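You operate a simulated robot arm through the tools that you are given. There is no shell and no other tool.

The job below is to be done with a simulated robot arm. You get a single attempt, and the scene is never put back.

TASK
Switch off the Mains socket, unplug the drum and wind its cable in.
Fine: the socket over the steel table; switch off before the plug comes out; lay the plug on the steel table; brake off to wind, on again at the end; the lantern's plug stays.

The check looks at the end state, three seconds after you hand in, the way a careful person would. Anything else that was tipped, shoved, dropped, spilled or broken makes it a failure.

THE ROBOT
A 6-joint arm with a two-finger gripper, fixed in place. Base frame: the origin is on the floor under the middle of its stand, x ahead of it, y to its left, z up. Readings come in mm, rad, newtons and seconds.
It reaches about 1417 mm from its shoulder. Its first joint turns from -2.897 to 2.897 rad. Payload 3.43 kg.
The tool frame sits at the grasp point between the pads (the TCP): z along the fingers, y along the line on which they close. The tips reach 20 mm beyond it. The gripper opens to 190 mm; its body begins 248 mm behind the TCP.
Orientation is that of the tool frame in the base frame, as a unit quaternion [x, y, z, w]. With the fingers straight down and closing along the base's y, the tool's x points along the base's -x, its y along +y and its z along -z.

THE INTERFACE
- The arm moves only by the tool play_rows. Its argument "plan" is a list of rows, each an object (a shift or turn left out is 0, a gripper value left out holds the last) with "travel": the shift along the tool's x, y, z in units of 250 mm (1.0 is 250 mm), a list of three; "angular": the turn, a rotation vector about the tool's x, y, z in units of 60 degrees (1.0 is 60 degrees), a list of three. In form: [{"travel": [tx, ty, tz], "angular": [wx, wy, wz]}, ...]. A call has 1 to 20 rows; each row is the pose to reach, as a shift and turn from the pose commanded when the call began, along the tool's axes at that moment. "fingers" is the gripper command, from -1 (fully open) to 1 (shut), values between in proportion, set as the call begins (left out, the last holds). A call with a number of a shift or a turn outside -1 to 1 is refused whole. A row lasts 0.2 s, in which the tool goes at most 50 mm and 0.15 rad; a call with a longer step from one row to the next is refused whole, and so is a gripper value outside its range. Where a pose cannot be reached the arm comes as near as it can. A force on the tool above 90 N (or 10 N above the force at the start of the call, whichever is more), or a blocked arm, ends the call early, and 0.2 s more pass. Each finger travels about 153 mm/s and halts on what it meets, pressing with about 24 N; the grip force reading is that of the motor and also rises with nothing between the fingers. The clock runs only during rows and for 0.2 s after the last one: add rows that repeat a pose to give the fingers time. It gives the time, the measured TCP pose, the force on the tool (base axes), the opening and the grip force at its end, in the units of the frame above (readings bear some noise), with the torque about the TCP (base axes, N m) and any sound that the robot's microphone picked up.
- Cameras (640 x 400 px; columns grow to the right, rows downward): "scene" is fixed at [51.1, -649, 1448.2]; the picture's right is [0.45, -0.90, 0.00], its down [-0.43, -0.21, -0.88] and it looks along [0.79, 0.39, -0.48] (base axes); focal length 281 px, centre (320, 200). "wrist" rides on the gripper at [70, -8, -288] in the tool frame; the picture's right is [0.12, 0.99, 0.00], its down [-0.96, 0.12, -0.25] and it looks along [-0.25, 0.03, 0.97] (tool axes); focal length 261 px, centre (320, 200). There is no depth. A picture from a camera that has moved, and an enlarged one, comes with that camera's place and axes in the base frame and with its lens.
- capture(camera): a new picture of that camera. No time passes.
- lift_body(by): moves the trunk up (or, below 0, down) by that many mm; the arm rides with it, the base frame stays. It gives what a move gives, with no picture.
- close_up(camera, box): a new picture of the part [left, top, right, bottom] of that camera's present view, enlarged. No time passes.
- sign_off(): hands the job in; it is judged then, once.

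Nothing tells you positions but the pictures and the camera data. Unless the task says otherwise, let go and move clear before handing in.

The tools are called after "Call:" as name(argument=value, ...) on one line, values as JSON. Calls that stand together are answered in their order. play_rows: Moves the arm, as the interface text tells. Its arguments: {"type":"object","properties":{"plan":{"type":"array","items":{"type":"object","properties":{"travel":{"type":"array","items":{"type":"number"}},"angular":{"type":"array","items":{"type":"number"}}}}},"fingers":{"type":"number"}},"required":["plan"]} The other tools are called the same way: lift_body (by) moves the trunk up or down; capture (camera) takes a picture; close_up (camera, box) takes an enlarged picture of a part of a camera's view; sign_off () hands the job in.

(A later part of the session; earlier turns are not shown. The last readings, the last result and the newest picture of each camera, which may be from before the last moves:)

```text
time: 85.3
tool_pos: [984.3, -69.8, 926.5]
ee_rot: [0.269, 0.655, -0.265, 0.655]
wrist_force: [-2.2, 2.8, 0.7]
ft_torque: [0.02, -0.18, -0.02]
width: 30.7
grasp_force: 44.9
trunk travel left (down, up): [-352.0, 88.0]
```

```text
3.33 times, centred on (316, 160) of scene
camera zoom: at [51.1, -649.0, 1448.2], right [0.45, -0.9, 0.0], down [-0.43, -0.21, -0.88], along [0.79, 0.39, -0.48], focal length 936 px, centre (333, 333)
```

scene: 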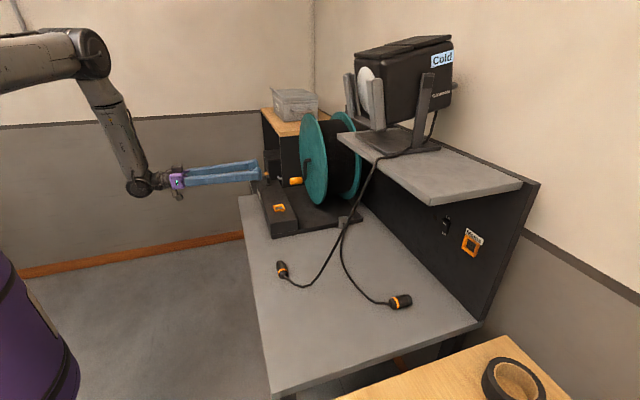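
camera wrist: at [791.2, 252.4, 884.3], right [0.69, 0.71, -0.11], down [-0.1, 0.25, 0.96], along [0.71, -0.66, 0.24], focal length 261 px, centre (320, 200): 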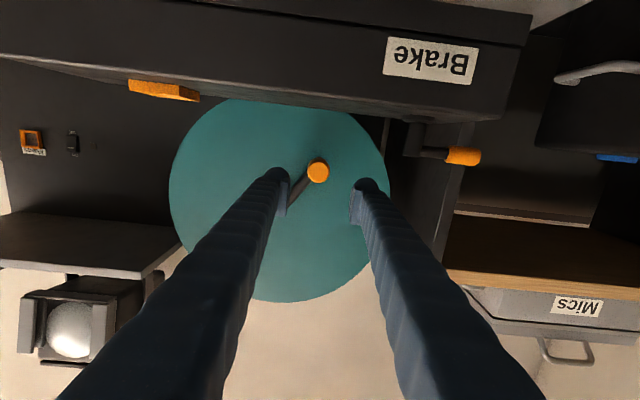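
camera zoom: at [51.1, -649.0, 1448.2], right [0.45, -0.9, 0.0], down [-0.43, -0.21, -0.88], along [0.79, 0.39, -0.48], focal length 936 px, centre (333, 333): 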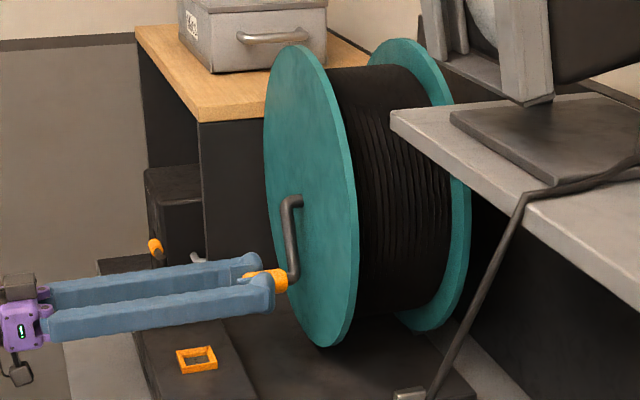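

The crank moves freely (about 3 N), but the cable still shows no change. I'll keep turning this way to give it a larger angle.

Call:
play_rows(plan=[{"travel": [-0.02, -0.038, 0]}, {"travel": [-0.044, -0.074, 0]}, {"travel": [-0.072, -0.107, 0]}, {"travel": [-0.103, -0.137, 0]}, {"travel": [-0.137, -0.163, 0]}, {"travel": [-0.174, -0.186, 0]}, {"travel": [-0.212, -0.205, 0]}, {"travel": [-0.253, -0.22, 0]}, {"travel": [-0.295, -0.23, 0]}, {"travel": [-0.338, -0.236, 0]}, {"travel": [-0.381, -0.238, 0]}, {"travel": [-0.424, -0.235, 0]}, {"travel": [-0.466, -0.227, 0]}, {"travel": [-0.508, -0.216, 0]}, {"travel": [-0.548, -0.199, 0]}, {"travel": [-0.548, -0.199, 0]}])

Call:
close_up(camera="scene", box=[320, 205, 420, 315])

Call:
close_up(camera="scene", box=[252, 100, 380, 220])

```text
time: 88.7
tool_pos: [953.3, -103.0, 1059.7]
ee_rot: [0.266, 0.657, -0.263, 0.654]
wrist_force: [20.7, 33.6, -25.5]
ft_torque: [-0.22, 0.43, 0.26]
width: 31.0
grasp_force: 45.4
trunk travel left (down, up): [-352.0, 88.0]
```

```text
3.64 times, centred on (370, 260) of scene
camera zoom: at [51.1, -649.0, 1448.2], right [0.45, -0.9, 0.0], down [-0.43, -0.21, -0.88], along [0.79, 0.39, -0.48], focal length 1022 px, centre (138, -18)
```

zoom: 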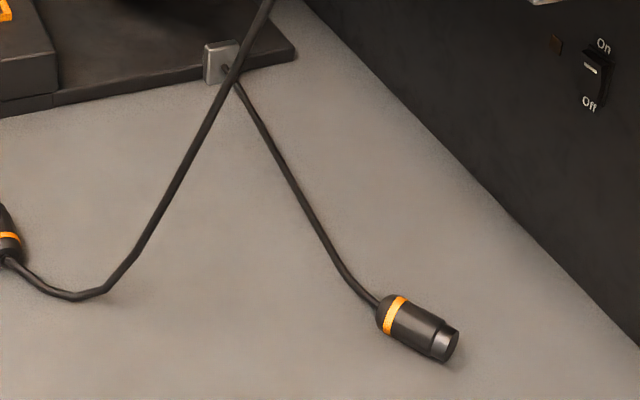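

```text
3.33 times, centred on (316, 160) of scene
camera zoom: at [51.1, -649.0, 1448.2], right [0.45, -0.9, 0.0], down [-0.43, -0.21, -0.88], along [0.79, 0.39, -0.48], focal length 936 px, centre (333, 333)
```

zoom: 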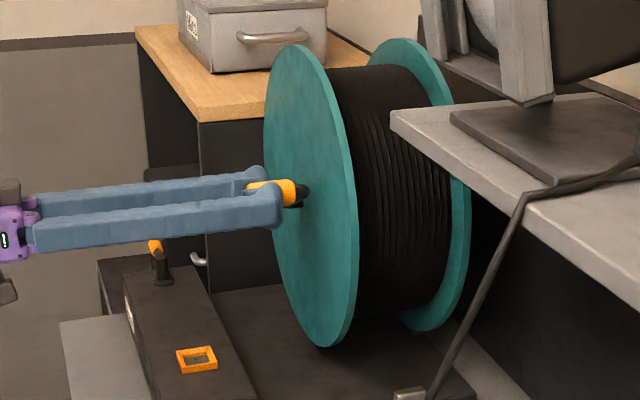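

Counter-clockwise is the winding direction: the cable has drawn in and the plug has started to follow along the table. I'll refine the circle to hub (690, 1019.5) with r 100 and keep winding in stages.

Call:
play_rows(plan=[{"travel": [-0.022, 0.027, 0]}, {"travel": [-0.058, 0.05, 0]}, {"travel": [-0.09, 0.076, 0]}, {"travel": [-0.12, 0.106, 0]}, {"travel": [-0.146, 0.138, 0]}, {"travel": [-0.169, 0.173, 0]}, {"travel": [-0.169, 0.173, 0]}])

Call:
close_up(camera="scene", box=[320, 205, 420, 315])

Call:
close_up(camera="wrist", box=[240, 130, 400, 230])

```text
time: 90.3
tool_pos: [979.0, -77.1, 1106.6]
ee_rot: [0.271, 0.654, -0.266, 0.654]
wrist_force: [-11.6, -0.3, -6.0]
ft_torque: [-0.48, 0.77, -0.29]
width: 30.8
grasp_force: 45.4
trunk travel left (down, up): [-352.0, 88.0]
```

```text
3.64 times, centred on (370, 260) of scene
camera zoom: at [51.1, -649.0, 1448.2], right [0.45, -0.9, 0.0], down [-0.43, -0.21, -0.88], along [0.79, 0.39, -0.48], focal length 1022 px, centre (138, -18)
```

zoom: 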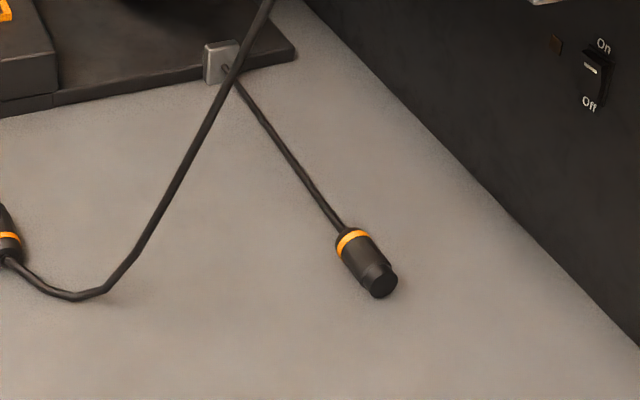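

```text
4.00 times, centred on (320, 180) of wrist
camera zoom: at [767.5, 117.1, 1036.8], right [0.7, 0.71, -0.11], down [-0.1, 0.25, 0.96], along [0.71, -0.66, 0.24], focal length 1043 px, centre (320, 280)
```

zoom: 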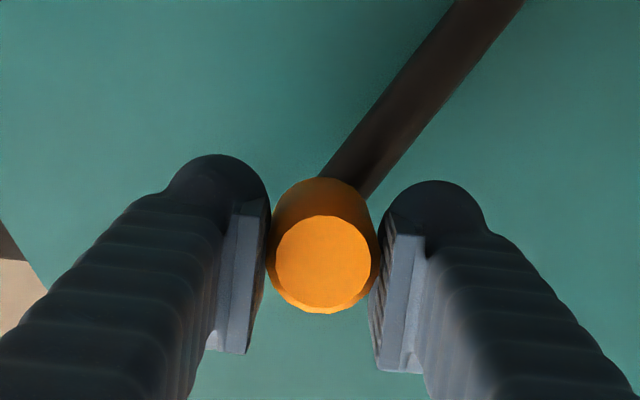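

The plug is following neatly: about 94 mm for 35°, so roughly 2.7 mm per degree, with about 290 mm to the guide. I'll wind another 70°.

Call:
play_rows(plan=[{"travel": [-0.019, 0.037, 0]}, {"travel": [-0.034, 0.076, 0]}, {"travel": [-0.045, 0.117, 0]}, {"travel": [-0.052, 0.158, 0]}, {"travel": [-0.054, 0.2, 0]}, {"travel": [-0.052, 0.242, 0]}, {"travel": [-0.045, 0.283, 0]}, {"travel": [-0.034, 0.324, 0]}, {"travel": [-0.019, 0.363, 0]}, {"travel": [0, 0.4, 0]}, {"travel": [0.023, 0.435, 0]}, {"travel": [0.04, 0.457, 0]}, {"travel": [0.04, 0.457, 0]}])

Call:
close_up(camera="scene", box=[320, 195, 420, 305])

Call:
close_up(camera="wrist", box=[240, 130, 400, 230])

Call:
capture(camera="scene")

```text
time: 92.0
tool_pos: [1017.9, -39.8, 1117.8]
ee_rot: [0.279, 0.65, -0.276, 0.65]
wrist_force: [-38.2, -11.9, 15.0]
ft_torque: [-0.87, -0.5, -0.51]
width: 30.3
grasp_force: 44.6
trunk travel left (down, up): [-352.0, 88.0]
stopped in row 8: the force on the tool passed its limit at 94 N (the readings are from after the stop); the commanded pose is now the measured one
```

```text
3.64 times, centred on (370, 250) of scene
camera zoom: at [51.1, -649.0, 1448.2], right [0.45, -0.9, 0.0], down [-0.43, -0.21, -0.88], along [0.79, 0.39, -0.48], focal length 1022 px, centre (138, 18)
```

zoom: 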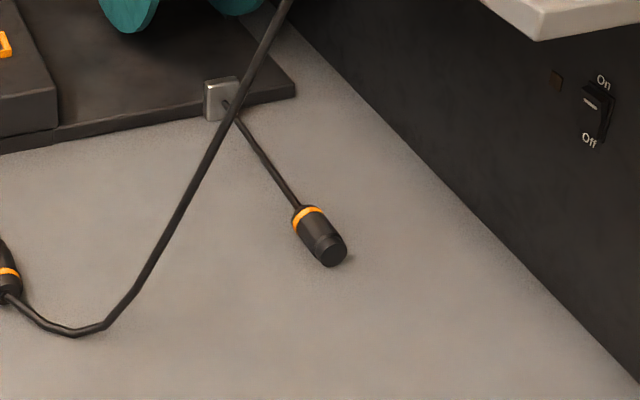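

```text
4.00 times, centred on (320, 180) of wrist
camera zoom: at [811.3, 160.4, 1048.1], right [0.72, 0.69, -0.12], down [-0.09, 0.26, 0.96], along [0.69, -0.68, 0.24], focal length 1043 px, centre (320, 280)
```

zoom: 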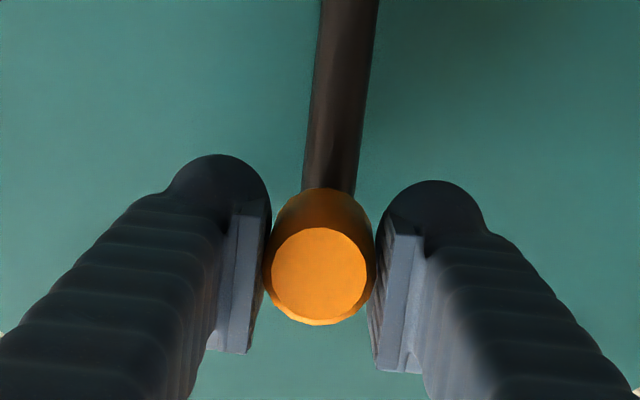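

```text
taken
```

scene: 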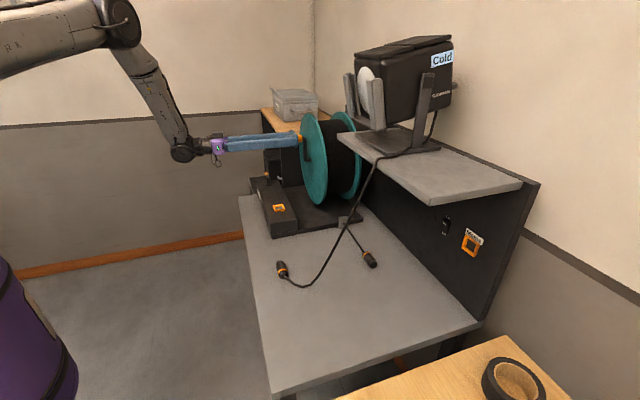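

A speed-dependent resistance tripped the limit near the top, but the plug is coming along fine (about 205 mm to go). I'll continue more slowly.

Call:
play_rows(plan=[{"travel": [0.001, 0.021, 0]}, {"travel": [0.003, 0.042, 0]}, {"travel": [0.006, 0.062, 0]}, {"travel": [0.01, 0.083, 0]}, {"travel": [0.016, 0.103, 0]}, {"travel": [0.022, 0.123, 0]}, {"travel": [0.029, 0.143, 0]}, {"travel": [0.038, 0.162, 0]}, {"travel": [0.038, 0.162, 0]}])

Call:
close_up(camera="scene", box=[320, 195, 420, 305])

Call:
close_up(camera="wrist", box=[240, 130, 400, 230])

```text
time: 92.7
tool_pos: [1017.6, -41.2, 1117.2]
ee_rot: [0.286, 0.647, -0.284, 0.647]
wrist_force: [-37.5, -7.3, 15.5]
ft_torque: [-0.79, -0.51, -0.39]
width: 30.7
grasp_force: 45.3
trunk travel left (down, up): [-352.0, 88.0]
stopped in row 3: the force on the tool passed its limit at 94 N (the readings are from after the stop); the commanded pose is now the measured one
```

```text
3.64 times, centred on (370, 250) of scene
camera zoom: at [51.1, -649.0, 1448.2], right [0.45, -0.9, 0.0], down [-0.43, -0.21, -0.88], along [0.79, 0.39, -0.48], focal length 1022 px, centre (138, 18)
```

zoom: 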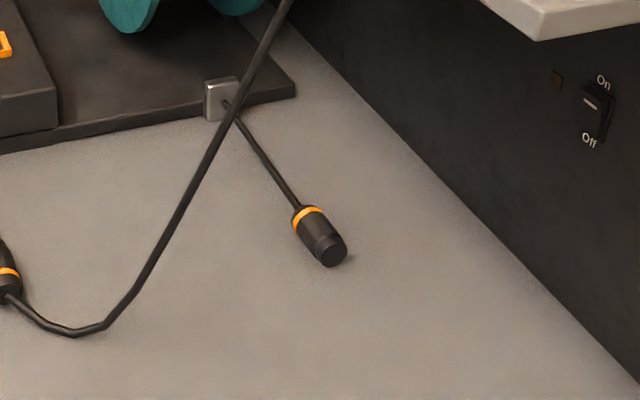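

```text
4.00 times, centred on (320, 180) of wrist
camera zoom: at [816.4, 163.3, 1047.0], right [0.73, 0.67, -0.12], down [-0.08, 0.26, 0.96], along [0.68, -0.69, 0.25], focal length 1043 px, centre (320, 280)
```

zoom: 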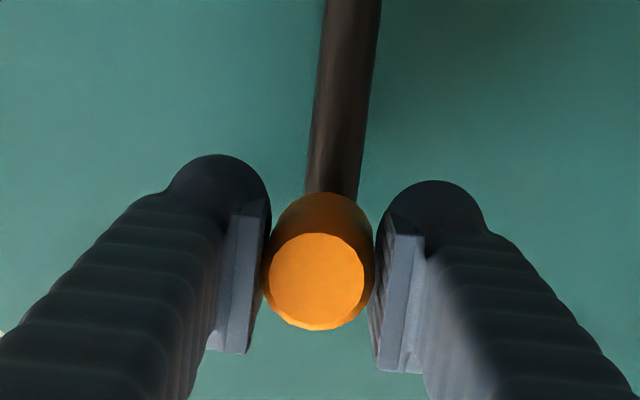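

The crank is stopping firmly at top dead centre. I'll check the brake lever, the drum and the plug for a cause before pushing any more.

Call:
close_up(camera="scene", box=[240, 120, 368, 200])

Call:
capture(camera="wrist")

Call:
close_up(camera="scene", box=[330, 205, 394, 275])

```text
5.00 times, centred on (304, 160) of scene
camera zoom: at [51.1, -649.0, 1448.2], right [0.45, -0.9, 0.0], down [-0.43, -0.21, -0.88], along [0.79, 0.39, -0.48], focal length 1405 px, centre (400, 400)
```

zoom: 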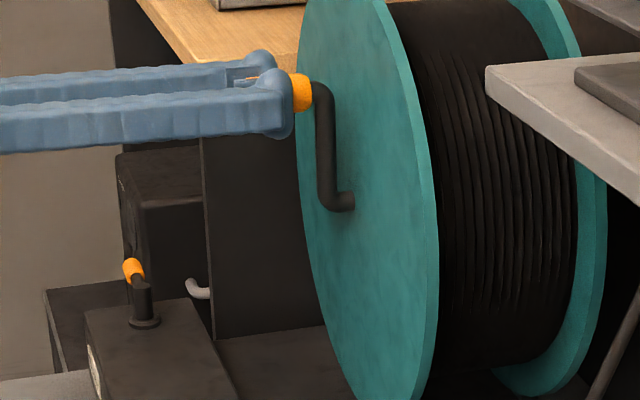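

```text
taken
camera wrist: at [816.4, 163.3, 1047.0], right [0.73, 0.67, -0.12], down [-0.08, 0.26, 0.96], along [0.68, -0.69, 0.25], focal length 261 px, centre (320, 200)
```

wrist: 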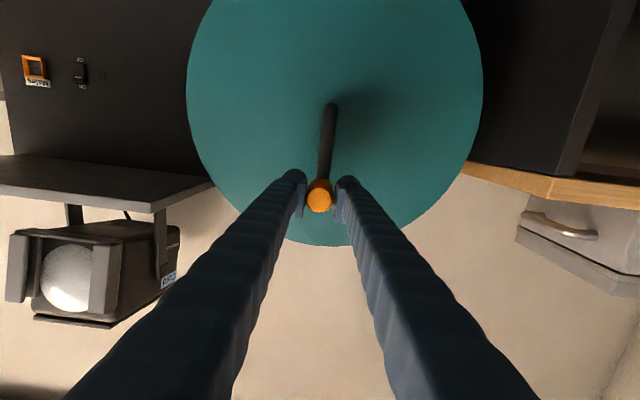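

```text
5.71 times, centred on (362, 240) of scene
camera zoom: at [51.1, -649.0, 1448.2], right [0.45, -0.9, 0.0], down [-0.43, -0.21, -0.88], along [0.79, 0.39, -0.48], focal length 1605 px, centre (80, -29)
```

zoom: 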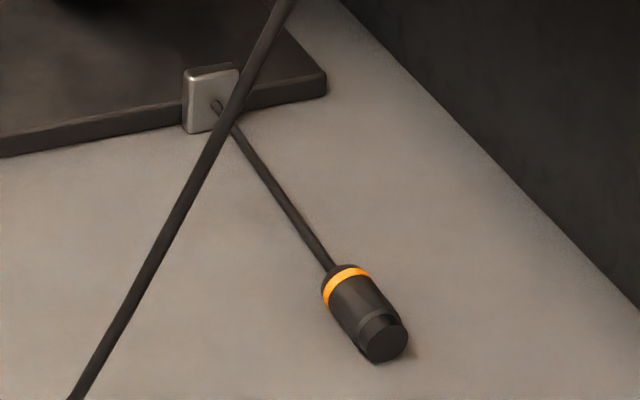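

Everything looks free: lever still off, plug and cable clear. I'll back off a few degrees and re-approach gently to see whether this is a hard stop.

Call:
play_rows(plan=[{"travel": [0, -0.02, 0]}, {"travel": [0.001, -0.04, 0]}, {"travel": [0.002, -0.06, 0]}, {"travel": [0.002, -0.06, 0]}, {"travel": [0.002, -0.06, 0]}])

Call:
close_up(camera="scene", box=[330, 205, 394, 275])

```text
time: 93.9
tool_pos: [1013.0, -48.0, 1114.6]
ee_rot: [0.283, 0.649, -0.281, 0.648]
wrist_force: [9.5, -3.6, 33.6]
ft_torque: [0.32, -0.48, 0.29]
width: 30.9
grasp_force: 45.1
trunk travel left (down, up): [-352.0, 88.0]
```

```text
5.71 times, centred on (362, 240) of scene
camera zoom: at [51.1, -649.0, 1448.2], right [0.45, -0.9, 0.0], down [-0.43, -0.21, -0.88], along [0.79, 0.39, -0.48], focal length 1605 px, centre (80, -29)
```

zoom: 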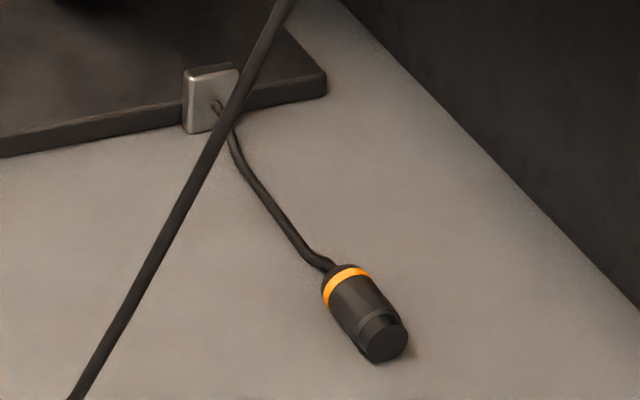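

Call:
play_rows(plan=[{"travel": [-0.016, 0.008, 0]}, {"travel": [-0.02, 0.02, 0]}, {"travel": [-0.022, 0.032, 0]}, {"travel": [-0.022, 0.032, 0]}, {"travel": [-0.022, 0.032, 0]}])

Call:
play_rows(plan=[{"travel": [0, 0.01, 0]}, {"travel": [0, 0.02, 0]}, {"travel": [0, 0.02, 0]}, {"travel": [0, 0.02, 0]}])

Call:
play_rows(plan=[{"travel": [0, 0.01, 0]}, {"travel": [0, 0.02, 0]}, {"travel": [0, 0.02, 0]}, {"travel": [0, 0.02, 0]}])

Call:
close_up(camera="scene", box=[330, 205, 394, 275])

```text
time: 95.1
tool_pos: [1019.2, -42.3, 1113.8]
ee_rot: [0.283, 0.651, -0.282, 0.645]
wrist_force: [-16.7, 8.5, -5.2]
ft_torque: [-0.05, 0.36, 0.05]
width: 29.9
grasp_force: 45.4
trunk travel left (down, up): [-352.0, 88.0]
```

```text
time: 96.1
tool_pos: [1019.6, -41.9, 1114.7]
ee_rot: [0.285, 0.65, -0.283, 0.645]
wrist_force: [-47.0, -4.6, -23.6]
ft_torque: [0.21, -0.03, -0.13]
width: 30.3
grasp_force: 45.7
trunk travel left (down, up): [-352.0, 88.0]
```

```text
time: 97.1
tool_pos: [1020.7, -43.9, 1116.0]
ee_rot: [0.288, 0.65, -0.285, 0.643]
wrist_force: [-57.3, -32.0, -22.9]
ft_torque: [-0.21, -0.47, -0.07]
width: 30.3
grasp_force: 45.1
trunk travel left (down, up): [-352.0, 88.0]
```

```text
5.71 times, centred on (362, 240) of scene
camera zoom: at [51.1, -649.0, 1448.2], right [0.45, -0.9, 0.0], down [-0.43, -0.21, -0.88], along [0.79, 0.39, -0.48], focal length 1605 px, centre (80, -29)
```

zoom: 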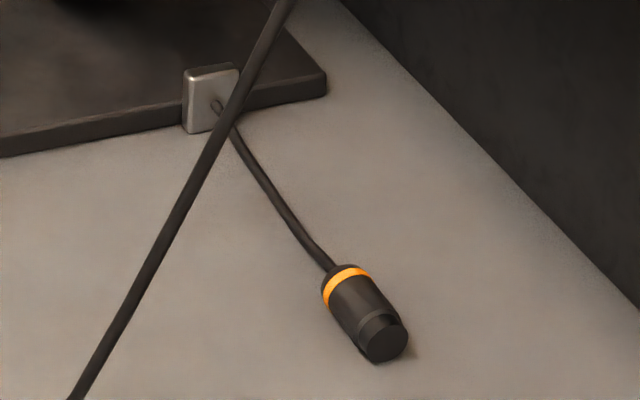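

The torque about the grip is tiny, so the handle itself is meeting an end stop, and about 200 mm of tail remains between guide and plug. The drum appears fully wound. I'll relax the push and look at the drum's angle relative to the stop.

Call:
play_rows(plan=[{"travel": [0, -0.012, 0]}, {"travel": [0, -0.024, 0]}, {"travel": [0, -0.024, 0]}])

Call:
close_up(camera="scene", box=[330, 205, 394, 275])

Call:
close_up(camera="wrist", box=[240, 80, 400, 230])

```text
time: 97.9
tool_pos: [1019.3, -43.2, 1114.6]
ee_rot: [0.285, 0.651, -0.282, 0.645]
wrist_force: [-33.0, -23.9, -21.2]
ft_torque: [0.79, 0.54, -0.11]
width: 30.1
grasp_force: 45.1
trunk travel left (down, up): [-352.0, 88.0]
```

```text
5.71 times, centred on (362, 240) of scene
camera zoom: at [51.1, -649.0, 1448.2], right [0.45, -0.9, 0.0], down [-0.43, -0.21, -0.88], along [0.79, 0.39, -0.48], focal length 1605 px, centre (80, -29)
```

zoom: 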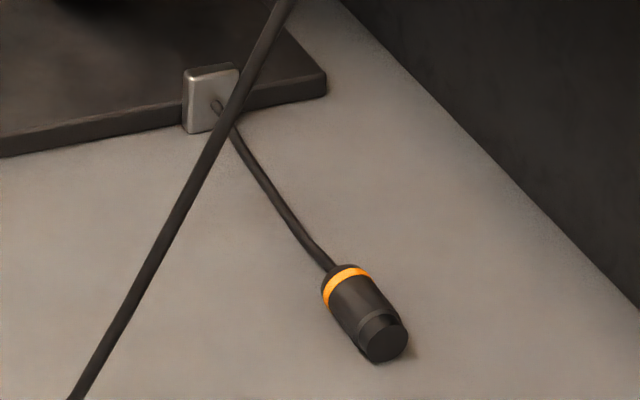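

```text
2.67 times, centred on (320, 155) of wrist
camera zoom: at [817.0, 161.8, 1048.2], right [0.73, 0.67, -0.12], down [-0.08, 0.25, 0.96], along [0.68, -0.69, 0.24], focal length 695 px, centre (320, 320)
```

zoom: 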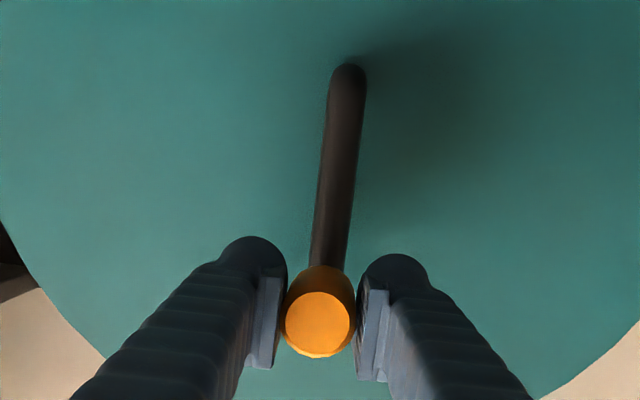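

The crank sits just past top dead centre with the tail near 200 mm. I'll let go and check from a fresh view, then test the stop with a plain push so a grip artefact doesn't mislead me.

Call:
play_rows(plan=[{"travel": [0, -0.02, 0]}, {"travel": [0, -0.02, 0]}])

Call:
play_rows(plan=[{"travel": [0, 0, 0]}, {"travel": [0, 0, 0]}, {"travel": [0, 0, 0]}, {"travel": [0, 0, -0.16]}, {"travel": [0, 0, -0.32]}, {"travel": [0, 0, -0.4]}, {"travel": [0, 0, -0.4]}], fingers=0.263)

Call:
capture(camera="wrist")

Call:
close_up(camera="scene", box=[330, 205, 394, 275])

Call:
close_up(camera="scene", box=[240, 120, 368, 200])

```text
time: 98.5
tool_pos: [1019.4, -44.1, 1115.1]
ee_rot: [0.282, 0.651, -0.28, 0.646]
wrist_force: [-13.3, -9.1, -19.0]
ft_torque: [0.7, 0.44, -0.1]
width: 30.1
grasp_force: 45.1
trunk travel left (down, up): [-352.0, 88.0]
```

```text
time: 100.1
tool_pos: [949.9, 31.1, 1117.3]
ee_rot: [0.282, 0.651, -0.281, 0.646]
wrist_force: [-0.2, -0.4, 0.0]
ft_torque: [0.01, 0.01, -0.03]
width: 69.9
grasp_force: 0.0
trunk travel left (down, up): [-352.0, 88.0]
```

```text
taken
camera wrist: at [745.8, 234.0, 1048.9], right [0.72, 0.68, -0.12], down [-0.08, 0.26, 0.96], along [0.68, -0.69, 0.24], focal length 261 px, centre (320, 200)
```

wrist: 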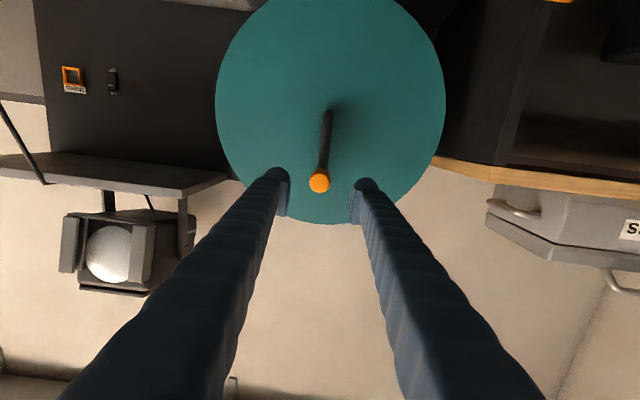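

```text
5.71 times, centred on (362, 240) of scene
camera zoom: at [51.1, -649.0, 1448.2], right [0.45, -0.9, 0.0], down [-0.43, -0.21, -0.88], along [0.79, 0.39, -0.48], focal length 1605 px, centre (80, -29)
```

zoom: 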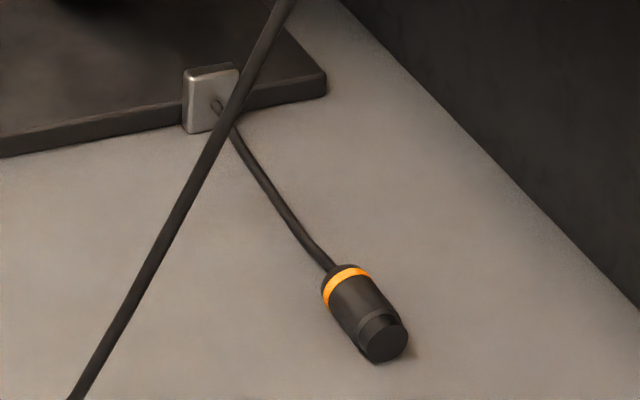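

```text
5.00 times, centred on (304, 160) of scene
camera zoom: at [51.1, -649.0, 1448.2], right [0.45, -0.9, 0.0], down [-0.43, -0.21, -0.88], along [0.79, 0.39, -0.48], focal length 1405 px, centre (400, 400)
```

zoom: 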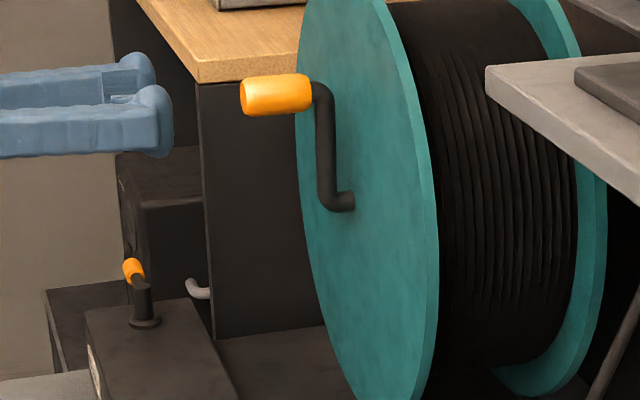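

The crank and cable stayed put after release. Now with the fingers shut, I'll push the handle from its near side to test whether it goes further.

Call:
play_rows(plan=[{"travel": [0, -0.1, 0], "angular": [-0.019, 0, 0]}, {"travel": [0, -0.2, 0], "angular": [-0.038, 0, 0]}, {"travel": [0, -0.27, 0], "angular": [-0.038, 0, 0]}, {"travel": [0, -0.27, 0.14], "angular": [-0.038, 0, 0]}, {"travel": [0, -0.27, 0.28], "angular": [-0.038, 0, 0]}, {"travel": [0, -0.27, 0.38], "angular": [-0.038, 0, 0]}, {"travel": [0, -0.27, 0.38], "angular": [-0.038, 0, 0]}], fingers=1)

Call:
play_rows(plan=[{"travel": [0, 0.02, 0]}, {"travel": [0, 0.04, 0]}, {"travel": [0, 0.06, 0]}, {"travel": [0, 0.06, 0]}])

Call:
close_up(camera="wrist", box=[240, 80, 400, 230])

```text
time: 101.7
tool_pos: [967.0, -87.4, 1118.4]
ee_rot: [0.269, 0.656, -0.268, 0.652]
wrist_force: [0.2, 0.9, 0.4]
ft_torque: [0.02, 0.03, 0.02]
width: 0.0
grasp_force: 24.2
trunk travel left (down, up): [-352.0, 88.0]
```

```text
time: 102.7
tool_pos: [977.2, -75.5, 1116.6]
ee_rot: [0.269, 0.656, -0.268, 0.652]
wrist_force: [0.7, -0.1, -0.5]
ft_torque: [0.0, 0.0, -0.02]
width: 0.0
grasp_force: 24.0
trunk travel left (down, up): [-352.0, 88.0]
```

```text
2.67 times, centred on (320, 155) of wrist
camera zoom: at [765.4, 119.7, 1048.3], right [0.7, 0.71, -0.12], down [-0.09, 0.25, 0.96], along [0.71, -0.66, 0.24], focal length 695 px, centre (320, 320)
```

zoom: 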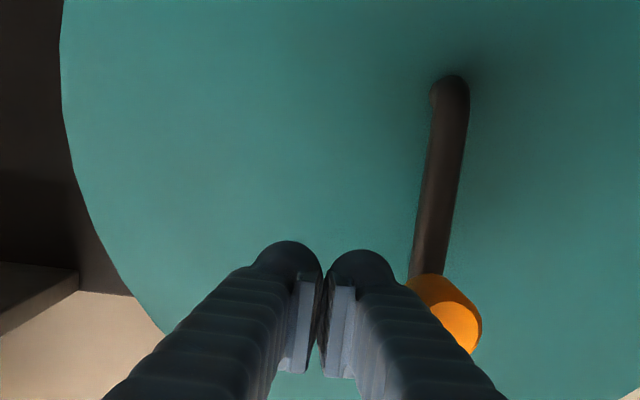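

Call:
play_rows(plan=[{"travel": [0, 0.012, 0]}, {"travel": [0, 0.024, 0]}, {"travel": [0, 0.036, 0]}, {"travel": [0, 0.048, 0]}, {"travel": [0, 0.06, 0]}, {"travel": [0, 0.06, 0]}])

Call:
close_up(camera="wrist", box=[240, 80, 400, 230])

Call:
close_up(camera="scene", box=[330, 205, 394, 275])

```text
time: 104.1
tool_pos: [979.2, -71.6, 1115.8]
ee_rot: [0.273, 0.655, -0.271, 0.65]
wrist_force: [-49.1, -34.7, -6.2]
ft_torque: [-0.26, 0.17, 0.96]
width: 0.0
grasp_force: 23.7
trunk travel left (down, up): [-352.0, 88.0]
```

```text
2.67 times, centred on (320, 155) of wrist
camera zoom: at [771.0, 126.3, 1049.2], right [0.71, 0.7, -0.12], down [-0.09, 0.25, 0.96], along [0.7, -0.67, 0.24], focal length 695 px, centre (320, 320)
```

zoom: 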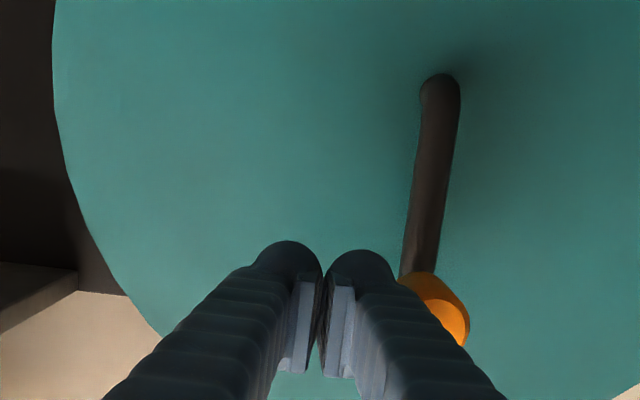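

```text
5.71 times, centred on (362, 240) of scene
camera zoom: at [51.1, -649.0, 1448.2], right [0.45, -0.9, 0.0], down [-0.43, -0.21, -0.88], along [0.79, 0.39, -0.48], focal length 1605 px, centre (80, -29)
```

zoom: 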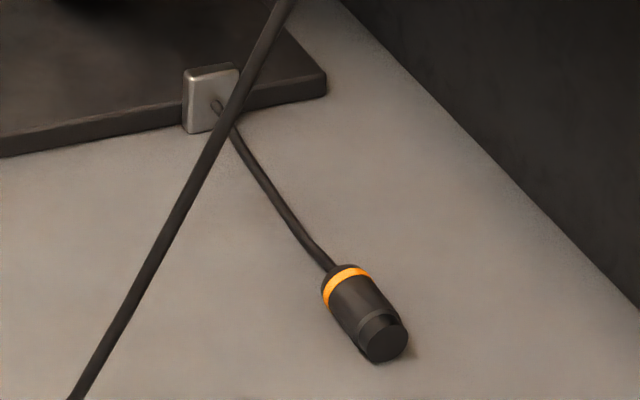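

The handle won't go further with a plain push either (59 N, no motion), so this is the drum's end stop and the cable is fully wound. I'll back the fingers off and return to the brake lever.

Call:
play_rows(plan=[{"travel": [0, -0.05, 0]}, {"travel": [0, -0.1, 0]}, {"travel": [0, -0.1, -0.15]}, {"travel": [0, -0.1, -0.3]}, {"travel": [0, -0.1, -0.42]}, {"travel": [0, -0.1, -0.42]}])

Call:
close_up(camera="scene", box=[240, 120, 400, 270])

```text
time: 105.5
tool_pos: [894.5, -7.6, 1115.7]
ee_rot: [0.27, 0.656, -0.269, 0.652]
wrist_force: [0.0, 0.0, -0.2]
ft_torque: [0.01, 0.0, -0.04]
width: 0.0
grasp_force: 24.5
trunk travel left (down, up): [-352.0, 88.0]
```

```text
2.67 times, centred on (320, 195) of scene
camera zoom: at [51.1, -649.0, 1448.2], right [0.45, -0.9, 0.0], down [-0.43, -0.21, -0.88], along [0.79, 0.39, -0.48], focal length 749 px, centre (320, 213)
```

zoom: 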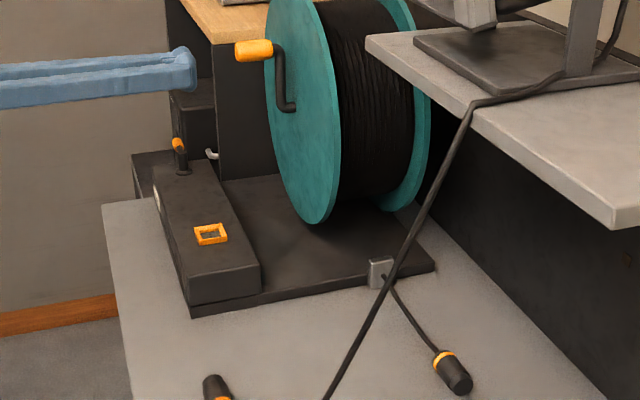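

Call:
play_rows(plan=[{"travel": [0.031, 0.069, -0.036], "angular": [-0.0784, 0.0928, -0.0453]}, {"travel": [0.062, 0.138, -0.071], "angular": [-0.1568, 0.1856, -0.0905]}, {"travel": [0.092, 0.207, -0.107], "angular": [-0.2352, 0.2784, -0.1358]}, {"travel": [0.123, 0.276, -0.142], "angular": [-0.3136, 0.3712, -0.181]}, {"travel": [0.154, 0.345, -0.178], "angular": [-0.392, 0.464, -0.2263]}, {"travel": [0.185, 0.414, -0.214], "angular": [-0.4703, 0.5567, -0.2715]}, {"travel": [0.216, 0.483, -0.249], "angular": [-0.5487, 0.6495, -0.3168]}, {"travel": [0.246, 0.552, -0.285], "angular": [-0.6271, 0.7423, -0.362]}, {"travel": [0.277, 0.621, -0.32], "angular": [-0.7055, 0.8351, -0.4073]}, {"travel": [0.308, 0.69, -0.356], "angular": [-0.7839, 0.9279, -0.4525]}, {"travel": [0.308, 0.69, -0.356], "angular": [-0.7839, 0.9279, -0.4525]}], fingers=0.368)

Call:
capture(camera="wrist")

Call:
capture(camera="scene")

```text
time: 107.9
tool_pos: [944.9, 160.5, 1039.2]
ee_rot: [-0.054, 0.962, -0.008, 0.268]
wrist_force: [-0.2, -0.1, -1.4]
ft_torque: [-0.06, -0.19, -0.08]
width: 60.1
grasp_force: 0.0
out of reach, approached as far as the arm can: row 10, 11
trunk travel left (down, up): [-352.0, 88.0]
```

```text
taken
camera wrist: at [737.7, 138.4, 1249.9], right [-0.2, 0.97, -0.11], down [0.68, 0.22, 0.7], along [0.71, 0.07, -0.71], focal length 261 px, centre (320, 200)
```

wrist: 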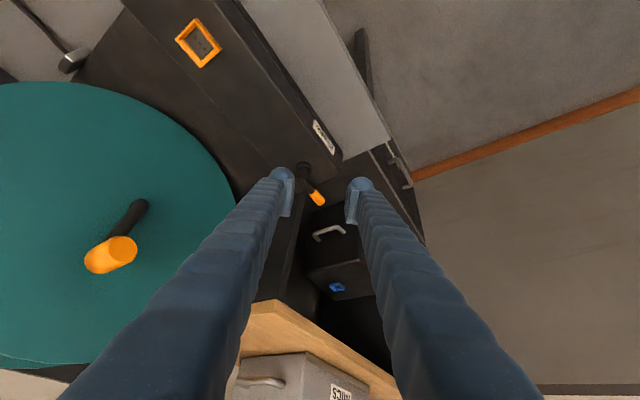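

```text
taken
```

scene: 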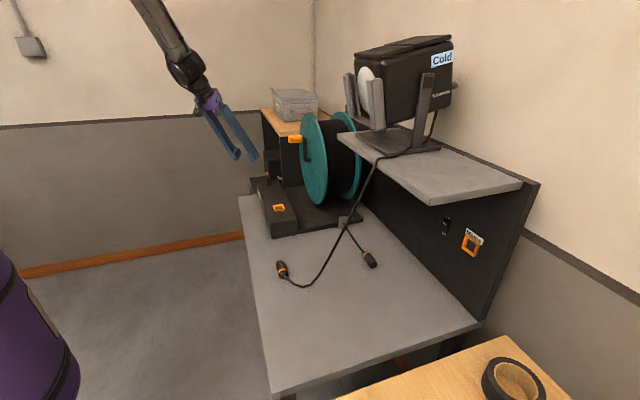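

Call:
close_up(camera="wrist", box=[260, 140, 380, 230])

```text
4.44 times, centred on (320, 185) of wrist
camera zoom: at [737.7, 138.4, 1249.9], right [-0.2, 0.97, -0.11], down [0.68, 0.22, 0.7], along [0.71, 0.07, -0.71], focal length 1158 px, centre (320, 267)
```

zoom: 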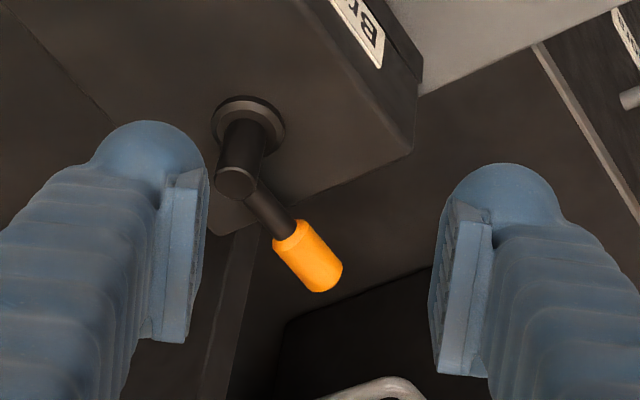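

The lever is clearly visible, pointing along the box at about 42°. I'll position the open fingers above it so that the knob sits between them, with the near finger behind it.

Call:
play_rows(plan=[{"travel": [-0.078, -0.001, 0.121]}, {"travel": [-0.156, -0.002, 0.241]}, {"travel": [-0.233, -0.002, 0.362]}, {"travel": [-0.311, -0.003, 0.482]}, {"travel": [-0.389, -0.004, 0.603]}, {"travel": [-0.389, -0.004, 0.603]}])

Call:
close_up(camera="wrist", box=[240, 120, 400, 240])

Call:
close_up(camera="scene", box=[220, 130, 332, 200])

```text
time: 109.3
tool_pos: [1104.4, 171.2, 960.3]
ee_rot: [-0.045, 0.963, -0.005, 0.267]
wrist_force: [-0.2, 0.4, 1.0]
ft_torque: [-0.02, 0.03, 0.0]
width: 60.4
grasp_force: 0.0
trunk travel left (down, up): [-352.0, 88.0]
```

```text
3.33 times, centred on (320, 180) of wrist
camera zoom: at [896.9, 150.0, 1172.0], right [-0.18, 0.98, -0.1], down [0.69, 0.2, 0.7], along [0.7, 0.06, -0.71], focal length 869 px, centre (320, 267)
```

zoom: 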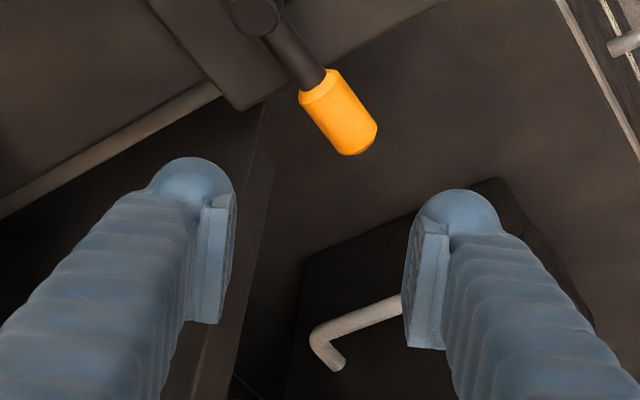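

```text
5.71 times, centred on (276, 165) of scene
camera zoom: at [51.1, -649.0, 1448.2], right [0.45, -0.9, 0.0], down [-0.43, -0.21, -0.88], along [0.79, 0.39, -0.48], focal length 1605 px, centre (571, 400)
```

zoom: 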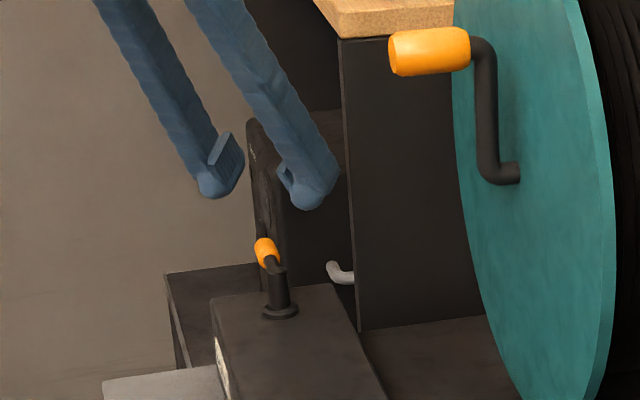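

There's nothing else at finger height here, since the case and the side unit sit well below. Lowering around the knob.

Call:
play_rows(plan=[{"travel": [0.041, 0.003, 0.069]}, {"travel": [0.082, 0.006, 0.138]}, {"travel": [0.123, 0.008, 0.206]}, {"travel": [0.15, 0.01, 0.25]}, {"travel": [0.164, 0.011, 0.275]}, {"travel": [0.164, 0.011, 0.275]}])

Call:
close_up(camera="wrist", box=[240, 120, 400, 240])

Call:
close_up(camera="scene", box=[228, 150, 308, 200])

```text
time: 110.7
tool_pos: [1103.6, 169.6, 879.6]
ee_rot: [-0.044, 0.963, -0.005, 0.266]
wrist_force: [0.3, -0.6, 0.9]
ft_torque: [-0.02, 0.04, -0.01]
width: 60.2
grasp_force: 0.0
trunk travel left (down, up): [-352.0, 88.0]
```

```text
3.33 times, centred on (320, 180) of wrist
camera zoom: at [897.0, 149.5, 1091.1], right [-0.18, 0.98, -0.1], down [0.69, 0.2, 0.7], along [0.7, 0.06, -0.71], focal length 869 px, centre (320, 267)
```

zoom: 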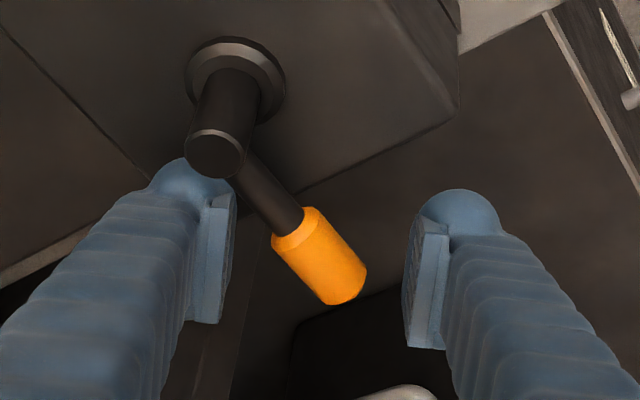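

```text
8.00 times, centred on (268, 175) of scene
camera zoom: at [51.1, -649.0, 1448.2], right [0.45, -0.9, 0.0], down [-0.43, -0.21, -0.88], along [0.79, 0.39, -0.48], focal length 2247 px, centre (736, 400)
```

zoom: 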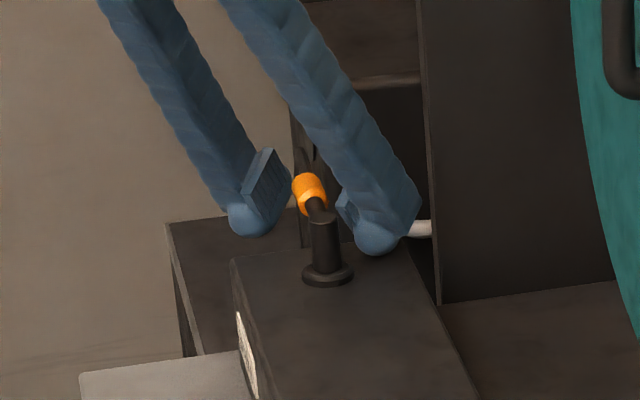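

The knob is between the pads, with the near finger on its drum side. I'll draw the lever back towards the front in small steps.

Call:
play_rows(plan=[{"travel": [0.003, 0.018, -0.003]}, {"travel": [0.0065, 0.035, -0.005]}, {"travel": [0.009, 0.062, -0.008]}, {"travel": [0.011, 0.089, -0.01]}, {"travel": [0.018, 0.11, -0.016]}, {"travel": [0.026, 0.132, -0.021]}, {"travel": [0.038, 0.15, -0.028]}, {"travel": [0.05, 0.168, -0.036]}, {"travel": [0.05, 0.168, -0.036]}])

Call:
close_up(camera="wrist", box=[240, 120, 400, 240])

Call:
close_up(camera="scene", box=[228, 150, 308, 200])

```text
time: 112.7
tool_pos: [1085.3, 208.9, 877.6]
ee_rot: [-0.044, 0.963, -0.006, 0.265]
wrist_force: [0.3, -0.6, 0.0]
ft_torque: [0.0, 0.01, -0.03]
width: 60.2
grasp_force: 0.0
trunk travel left (down, up): [-352.0, 88.0]
```

```text
3.33 times, centred on (320, 180) of wrist
camera zoom: at [878.3, 189.8, 1090.4], right [-0.18, 0.98, -0.1], down [0.69, 0.2, 0.7], along [0.7, 0.06, -0.71], focal length 869 px, centre (320, 267)
```

zoom: 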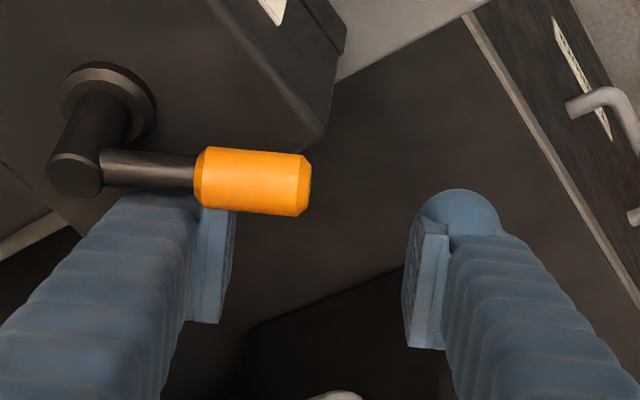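

```text
8.00 times, centred on (268, 175) of scene
camera zoom: at [51.1, -649.0, 1448.2], right [0.45, -0.9, 0.0], down [-0.43, -0.21, -0.88], along [0.79, 0.39, -0.48], focal length 2247 px, centre (736, 400)
```

zoom: 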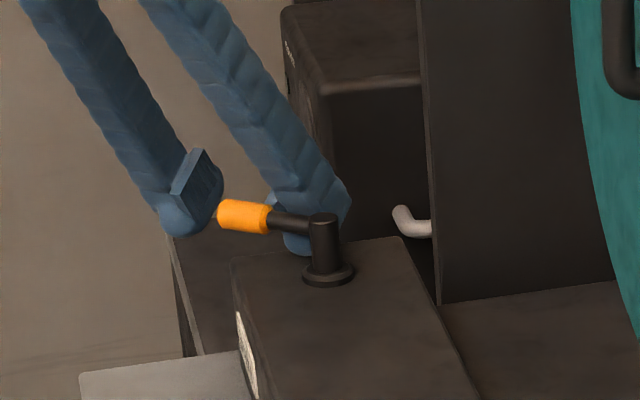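

The lever is half way back. Continuing to the original front stop.

Call:
play_rows(plan=[{"travel": [0.016, 0.016, -0.01]}, {"travel": [0.033, 0.032, -0.021]}, {"travel": [0.051, 0.041, -0.032]}, {"travel": [0.069, 0.049, -0.043]}, {"travel": [0.088, 0.052, -0.055]}, {"travel": [0.108, 0.055, -0.067]}, {"travel": [0.118, 0.054, -0.073]}, {"travel": [0.118, 0.054, -0.073]}])

Call:
close_up(camera="wrist", box=[220, 100, 380, 220])

Call:
close_up(camera="scene", box=[228, 150, 308, 200])

```text
time: 114.5
tool_pos: [1054.1, 222.3, 881.4]
ee_rot: [-0.046, 0.962, -0.005, 0.269]
wrist_force: [38.9, 11.1, 14.2]
ft_torque: [-0.9, 0.64, 2.09]
width: 56.3
grasp_force: 0.1
trunk travel left (down, up): [-352.0, 88.0]
```

```text
3.33 times, centred on (300, 160) of wrist
camera zoom: at [845.8, 201.9, 1092.1], right [-0.19, 0.98, -0.09], down [0.68, 0.2, 0.7], along [0.71, 0.07, -0.7], focal length 869 px, centre (387, 333)
```

zoom: 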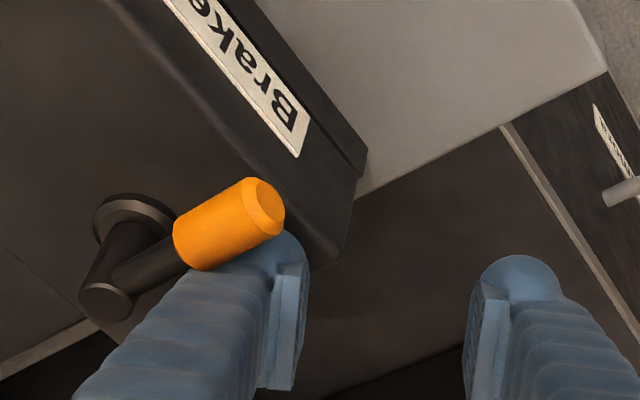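

```text
8.00 times, centred on (268, 175) of scene
camera zoom: at [51.1, -649.0, 1448.2], right [0.45, -0.9, 0.0], down [-0.43, -0.21, -0.88], along [0.79, 0.39, -0.48], focal length 2247 px, centre (736, 400)
```

zoom: 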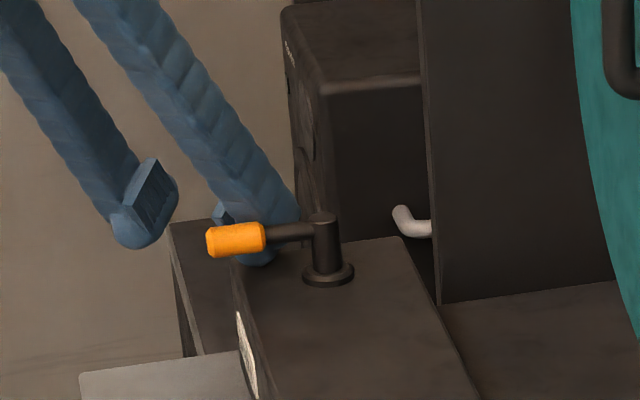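

39 N: it's against a stop. I'll compare with the lever's original picture using the same crop.

Call:
close_up(camera="scene", box=[230, 160, 310, 210])

Call:
close_up(camera="scene", box=[240, 165, 288, 195])

```text
8.00 times, centred on (270, 185) of scene
camera zoom: at [51.1, -649.0, 1448.2], right [0.45, -0.9, 0.0], down [-0.43, -0.21, -0.88], along [0.79, 0.39, -0.48], focal length 2247 px, centre (720, 320)
```

zoom: 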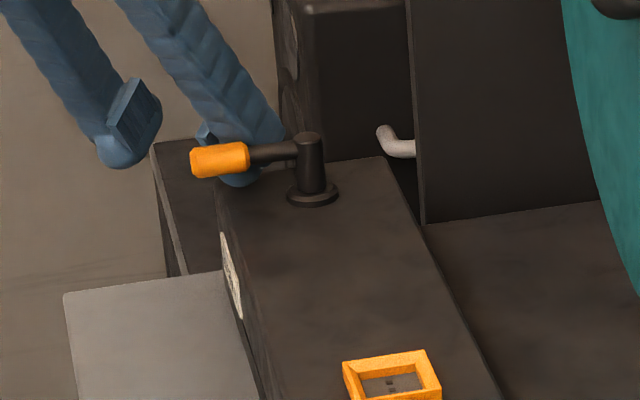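

```text
13.33 times, centred on (264, 180) of scene
camera zoom: at [51.1, -649.0, 1448.2], right [0.45, -0.9, 0.0], down [-0.43, -0.21, -0.88], along [0.79, 0.39, -0.48], focal length 3746 px, centre (1067, 467)
```

zoom: 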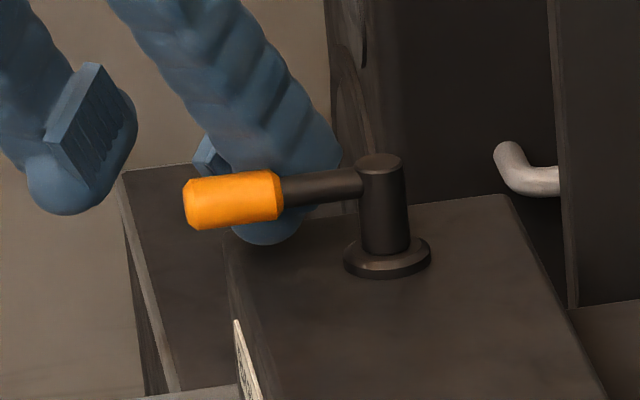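

The lever matches its original position exactly, so the brake is back on. I'll ease the finger off the lever and lift clear.

Call:
play_rows(plan=[{"travel": [-0.022, 0.022, 0.012]}, {"travel": [-0.045, 0.044, 0.025]}, {"travel": [-0.107, 0.04, -0.078]}, {"travel": [-0.19, 0.034, -0.215]}, {"travel": [-0.26, 0.03, -0.335]}, {"travel": [-0.292, 0.028, -0.387]}, {"travel": [-0.292, 0.028, -0.387]}])

Call:
close_up(camera="scene", box=[240, 165, 288, 195])

Call:
capture(camera="scene")

Call:
capture(camera="wrist")

```text
time: 116.1
tool_pos: [1061.5, 231.1, 1000.2]
ee_rot: [-0.044, 0.963, -0.006, 0.266]
wrist_force: [-0.4, -0.4, -1.5]
ft_torque: [-0.02, -0.02, -0.01]
width: 59.9
grasp_force: 0.0
trunk travel left (down, up): [-352.0, 88.0]
```

```text
13.33 times, centred on (264, 180) of scene
camera zoom: at [51.1, -649.0, 1448.2], right [0.45, -0.9, 0.0], down [-0.43, -0.21, -0.88], along [0.79, 0.39, -0.48], focal length 3746 px, centre (1067, 467)
```

zoom: 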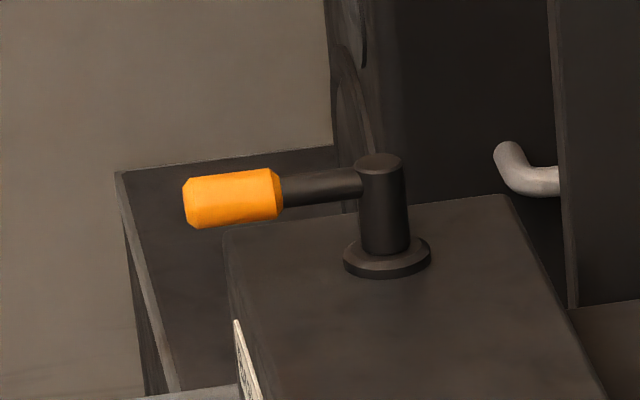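

```text
taken
```

scene: 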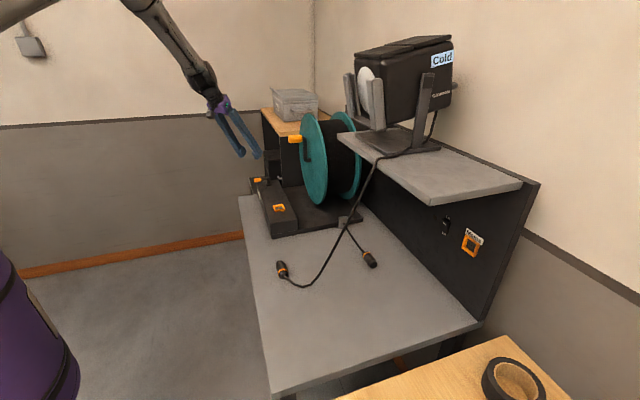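

```text
taken
camera wrist: at [854.8, 212.3, 1211.7], right [-0.18, 0.98, -0.1], down [0.69, 0.2, 0.7], along [0.7, 0.06, -0.71], focal length 261 px, centre (320, 200)
```

wrist: 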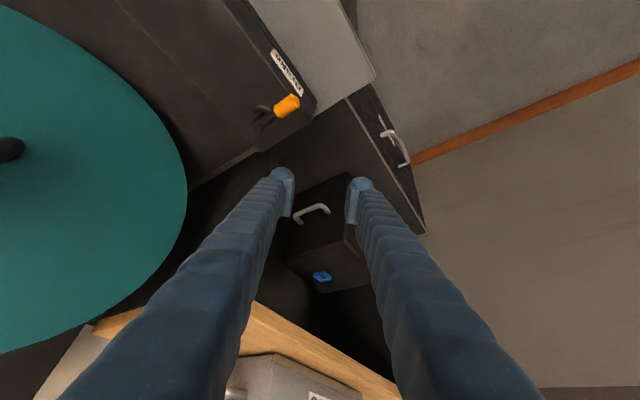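

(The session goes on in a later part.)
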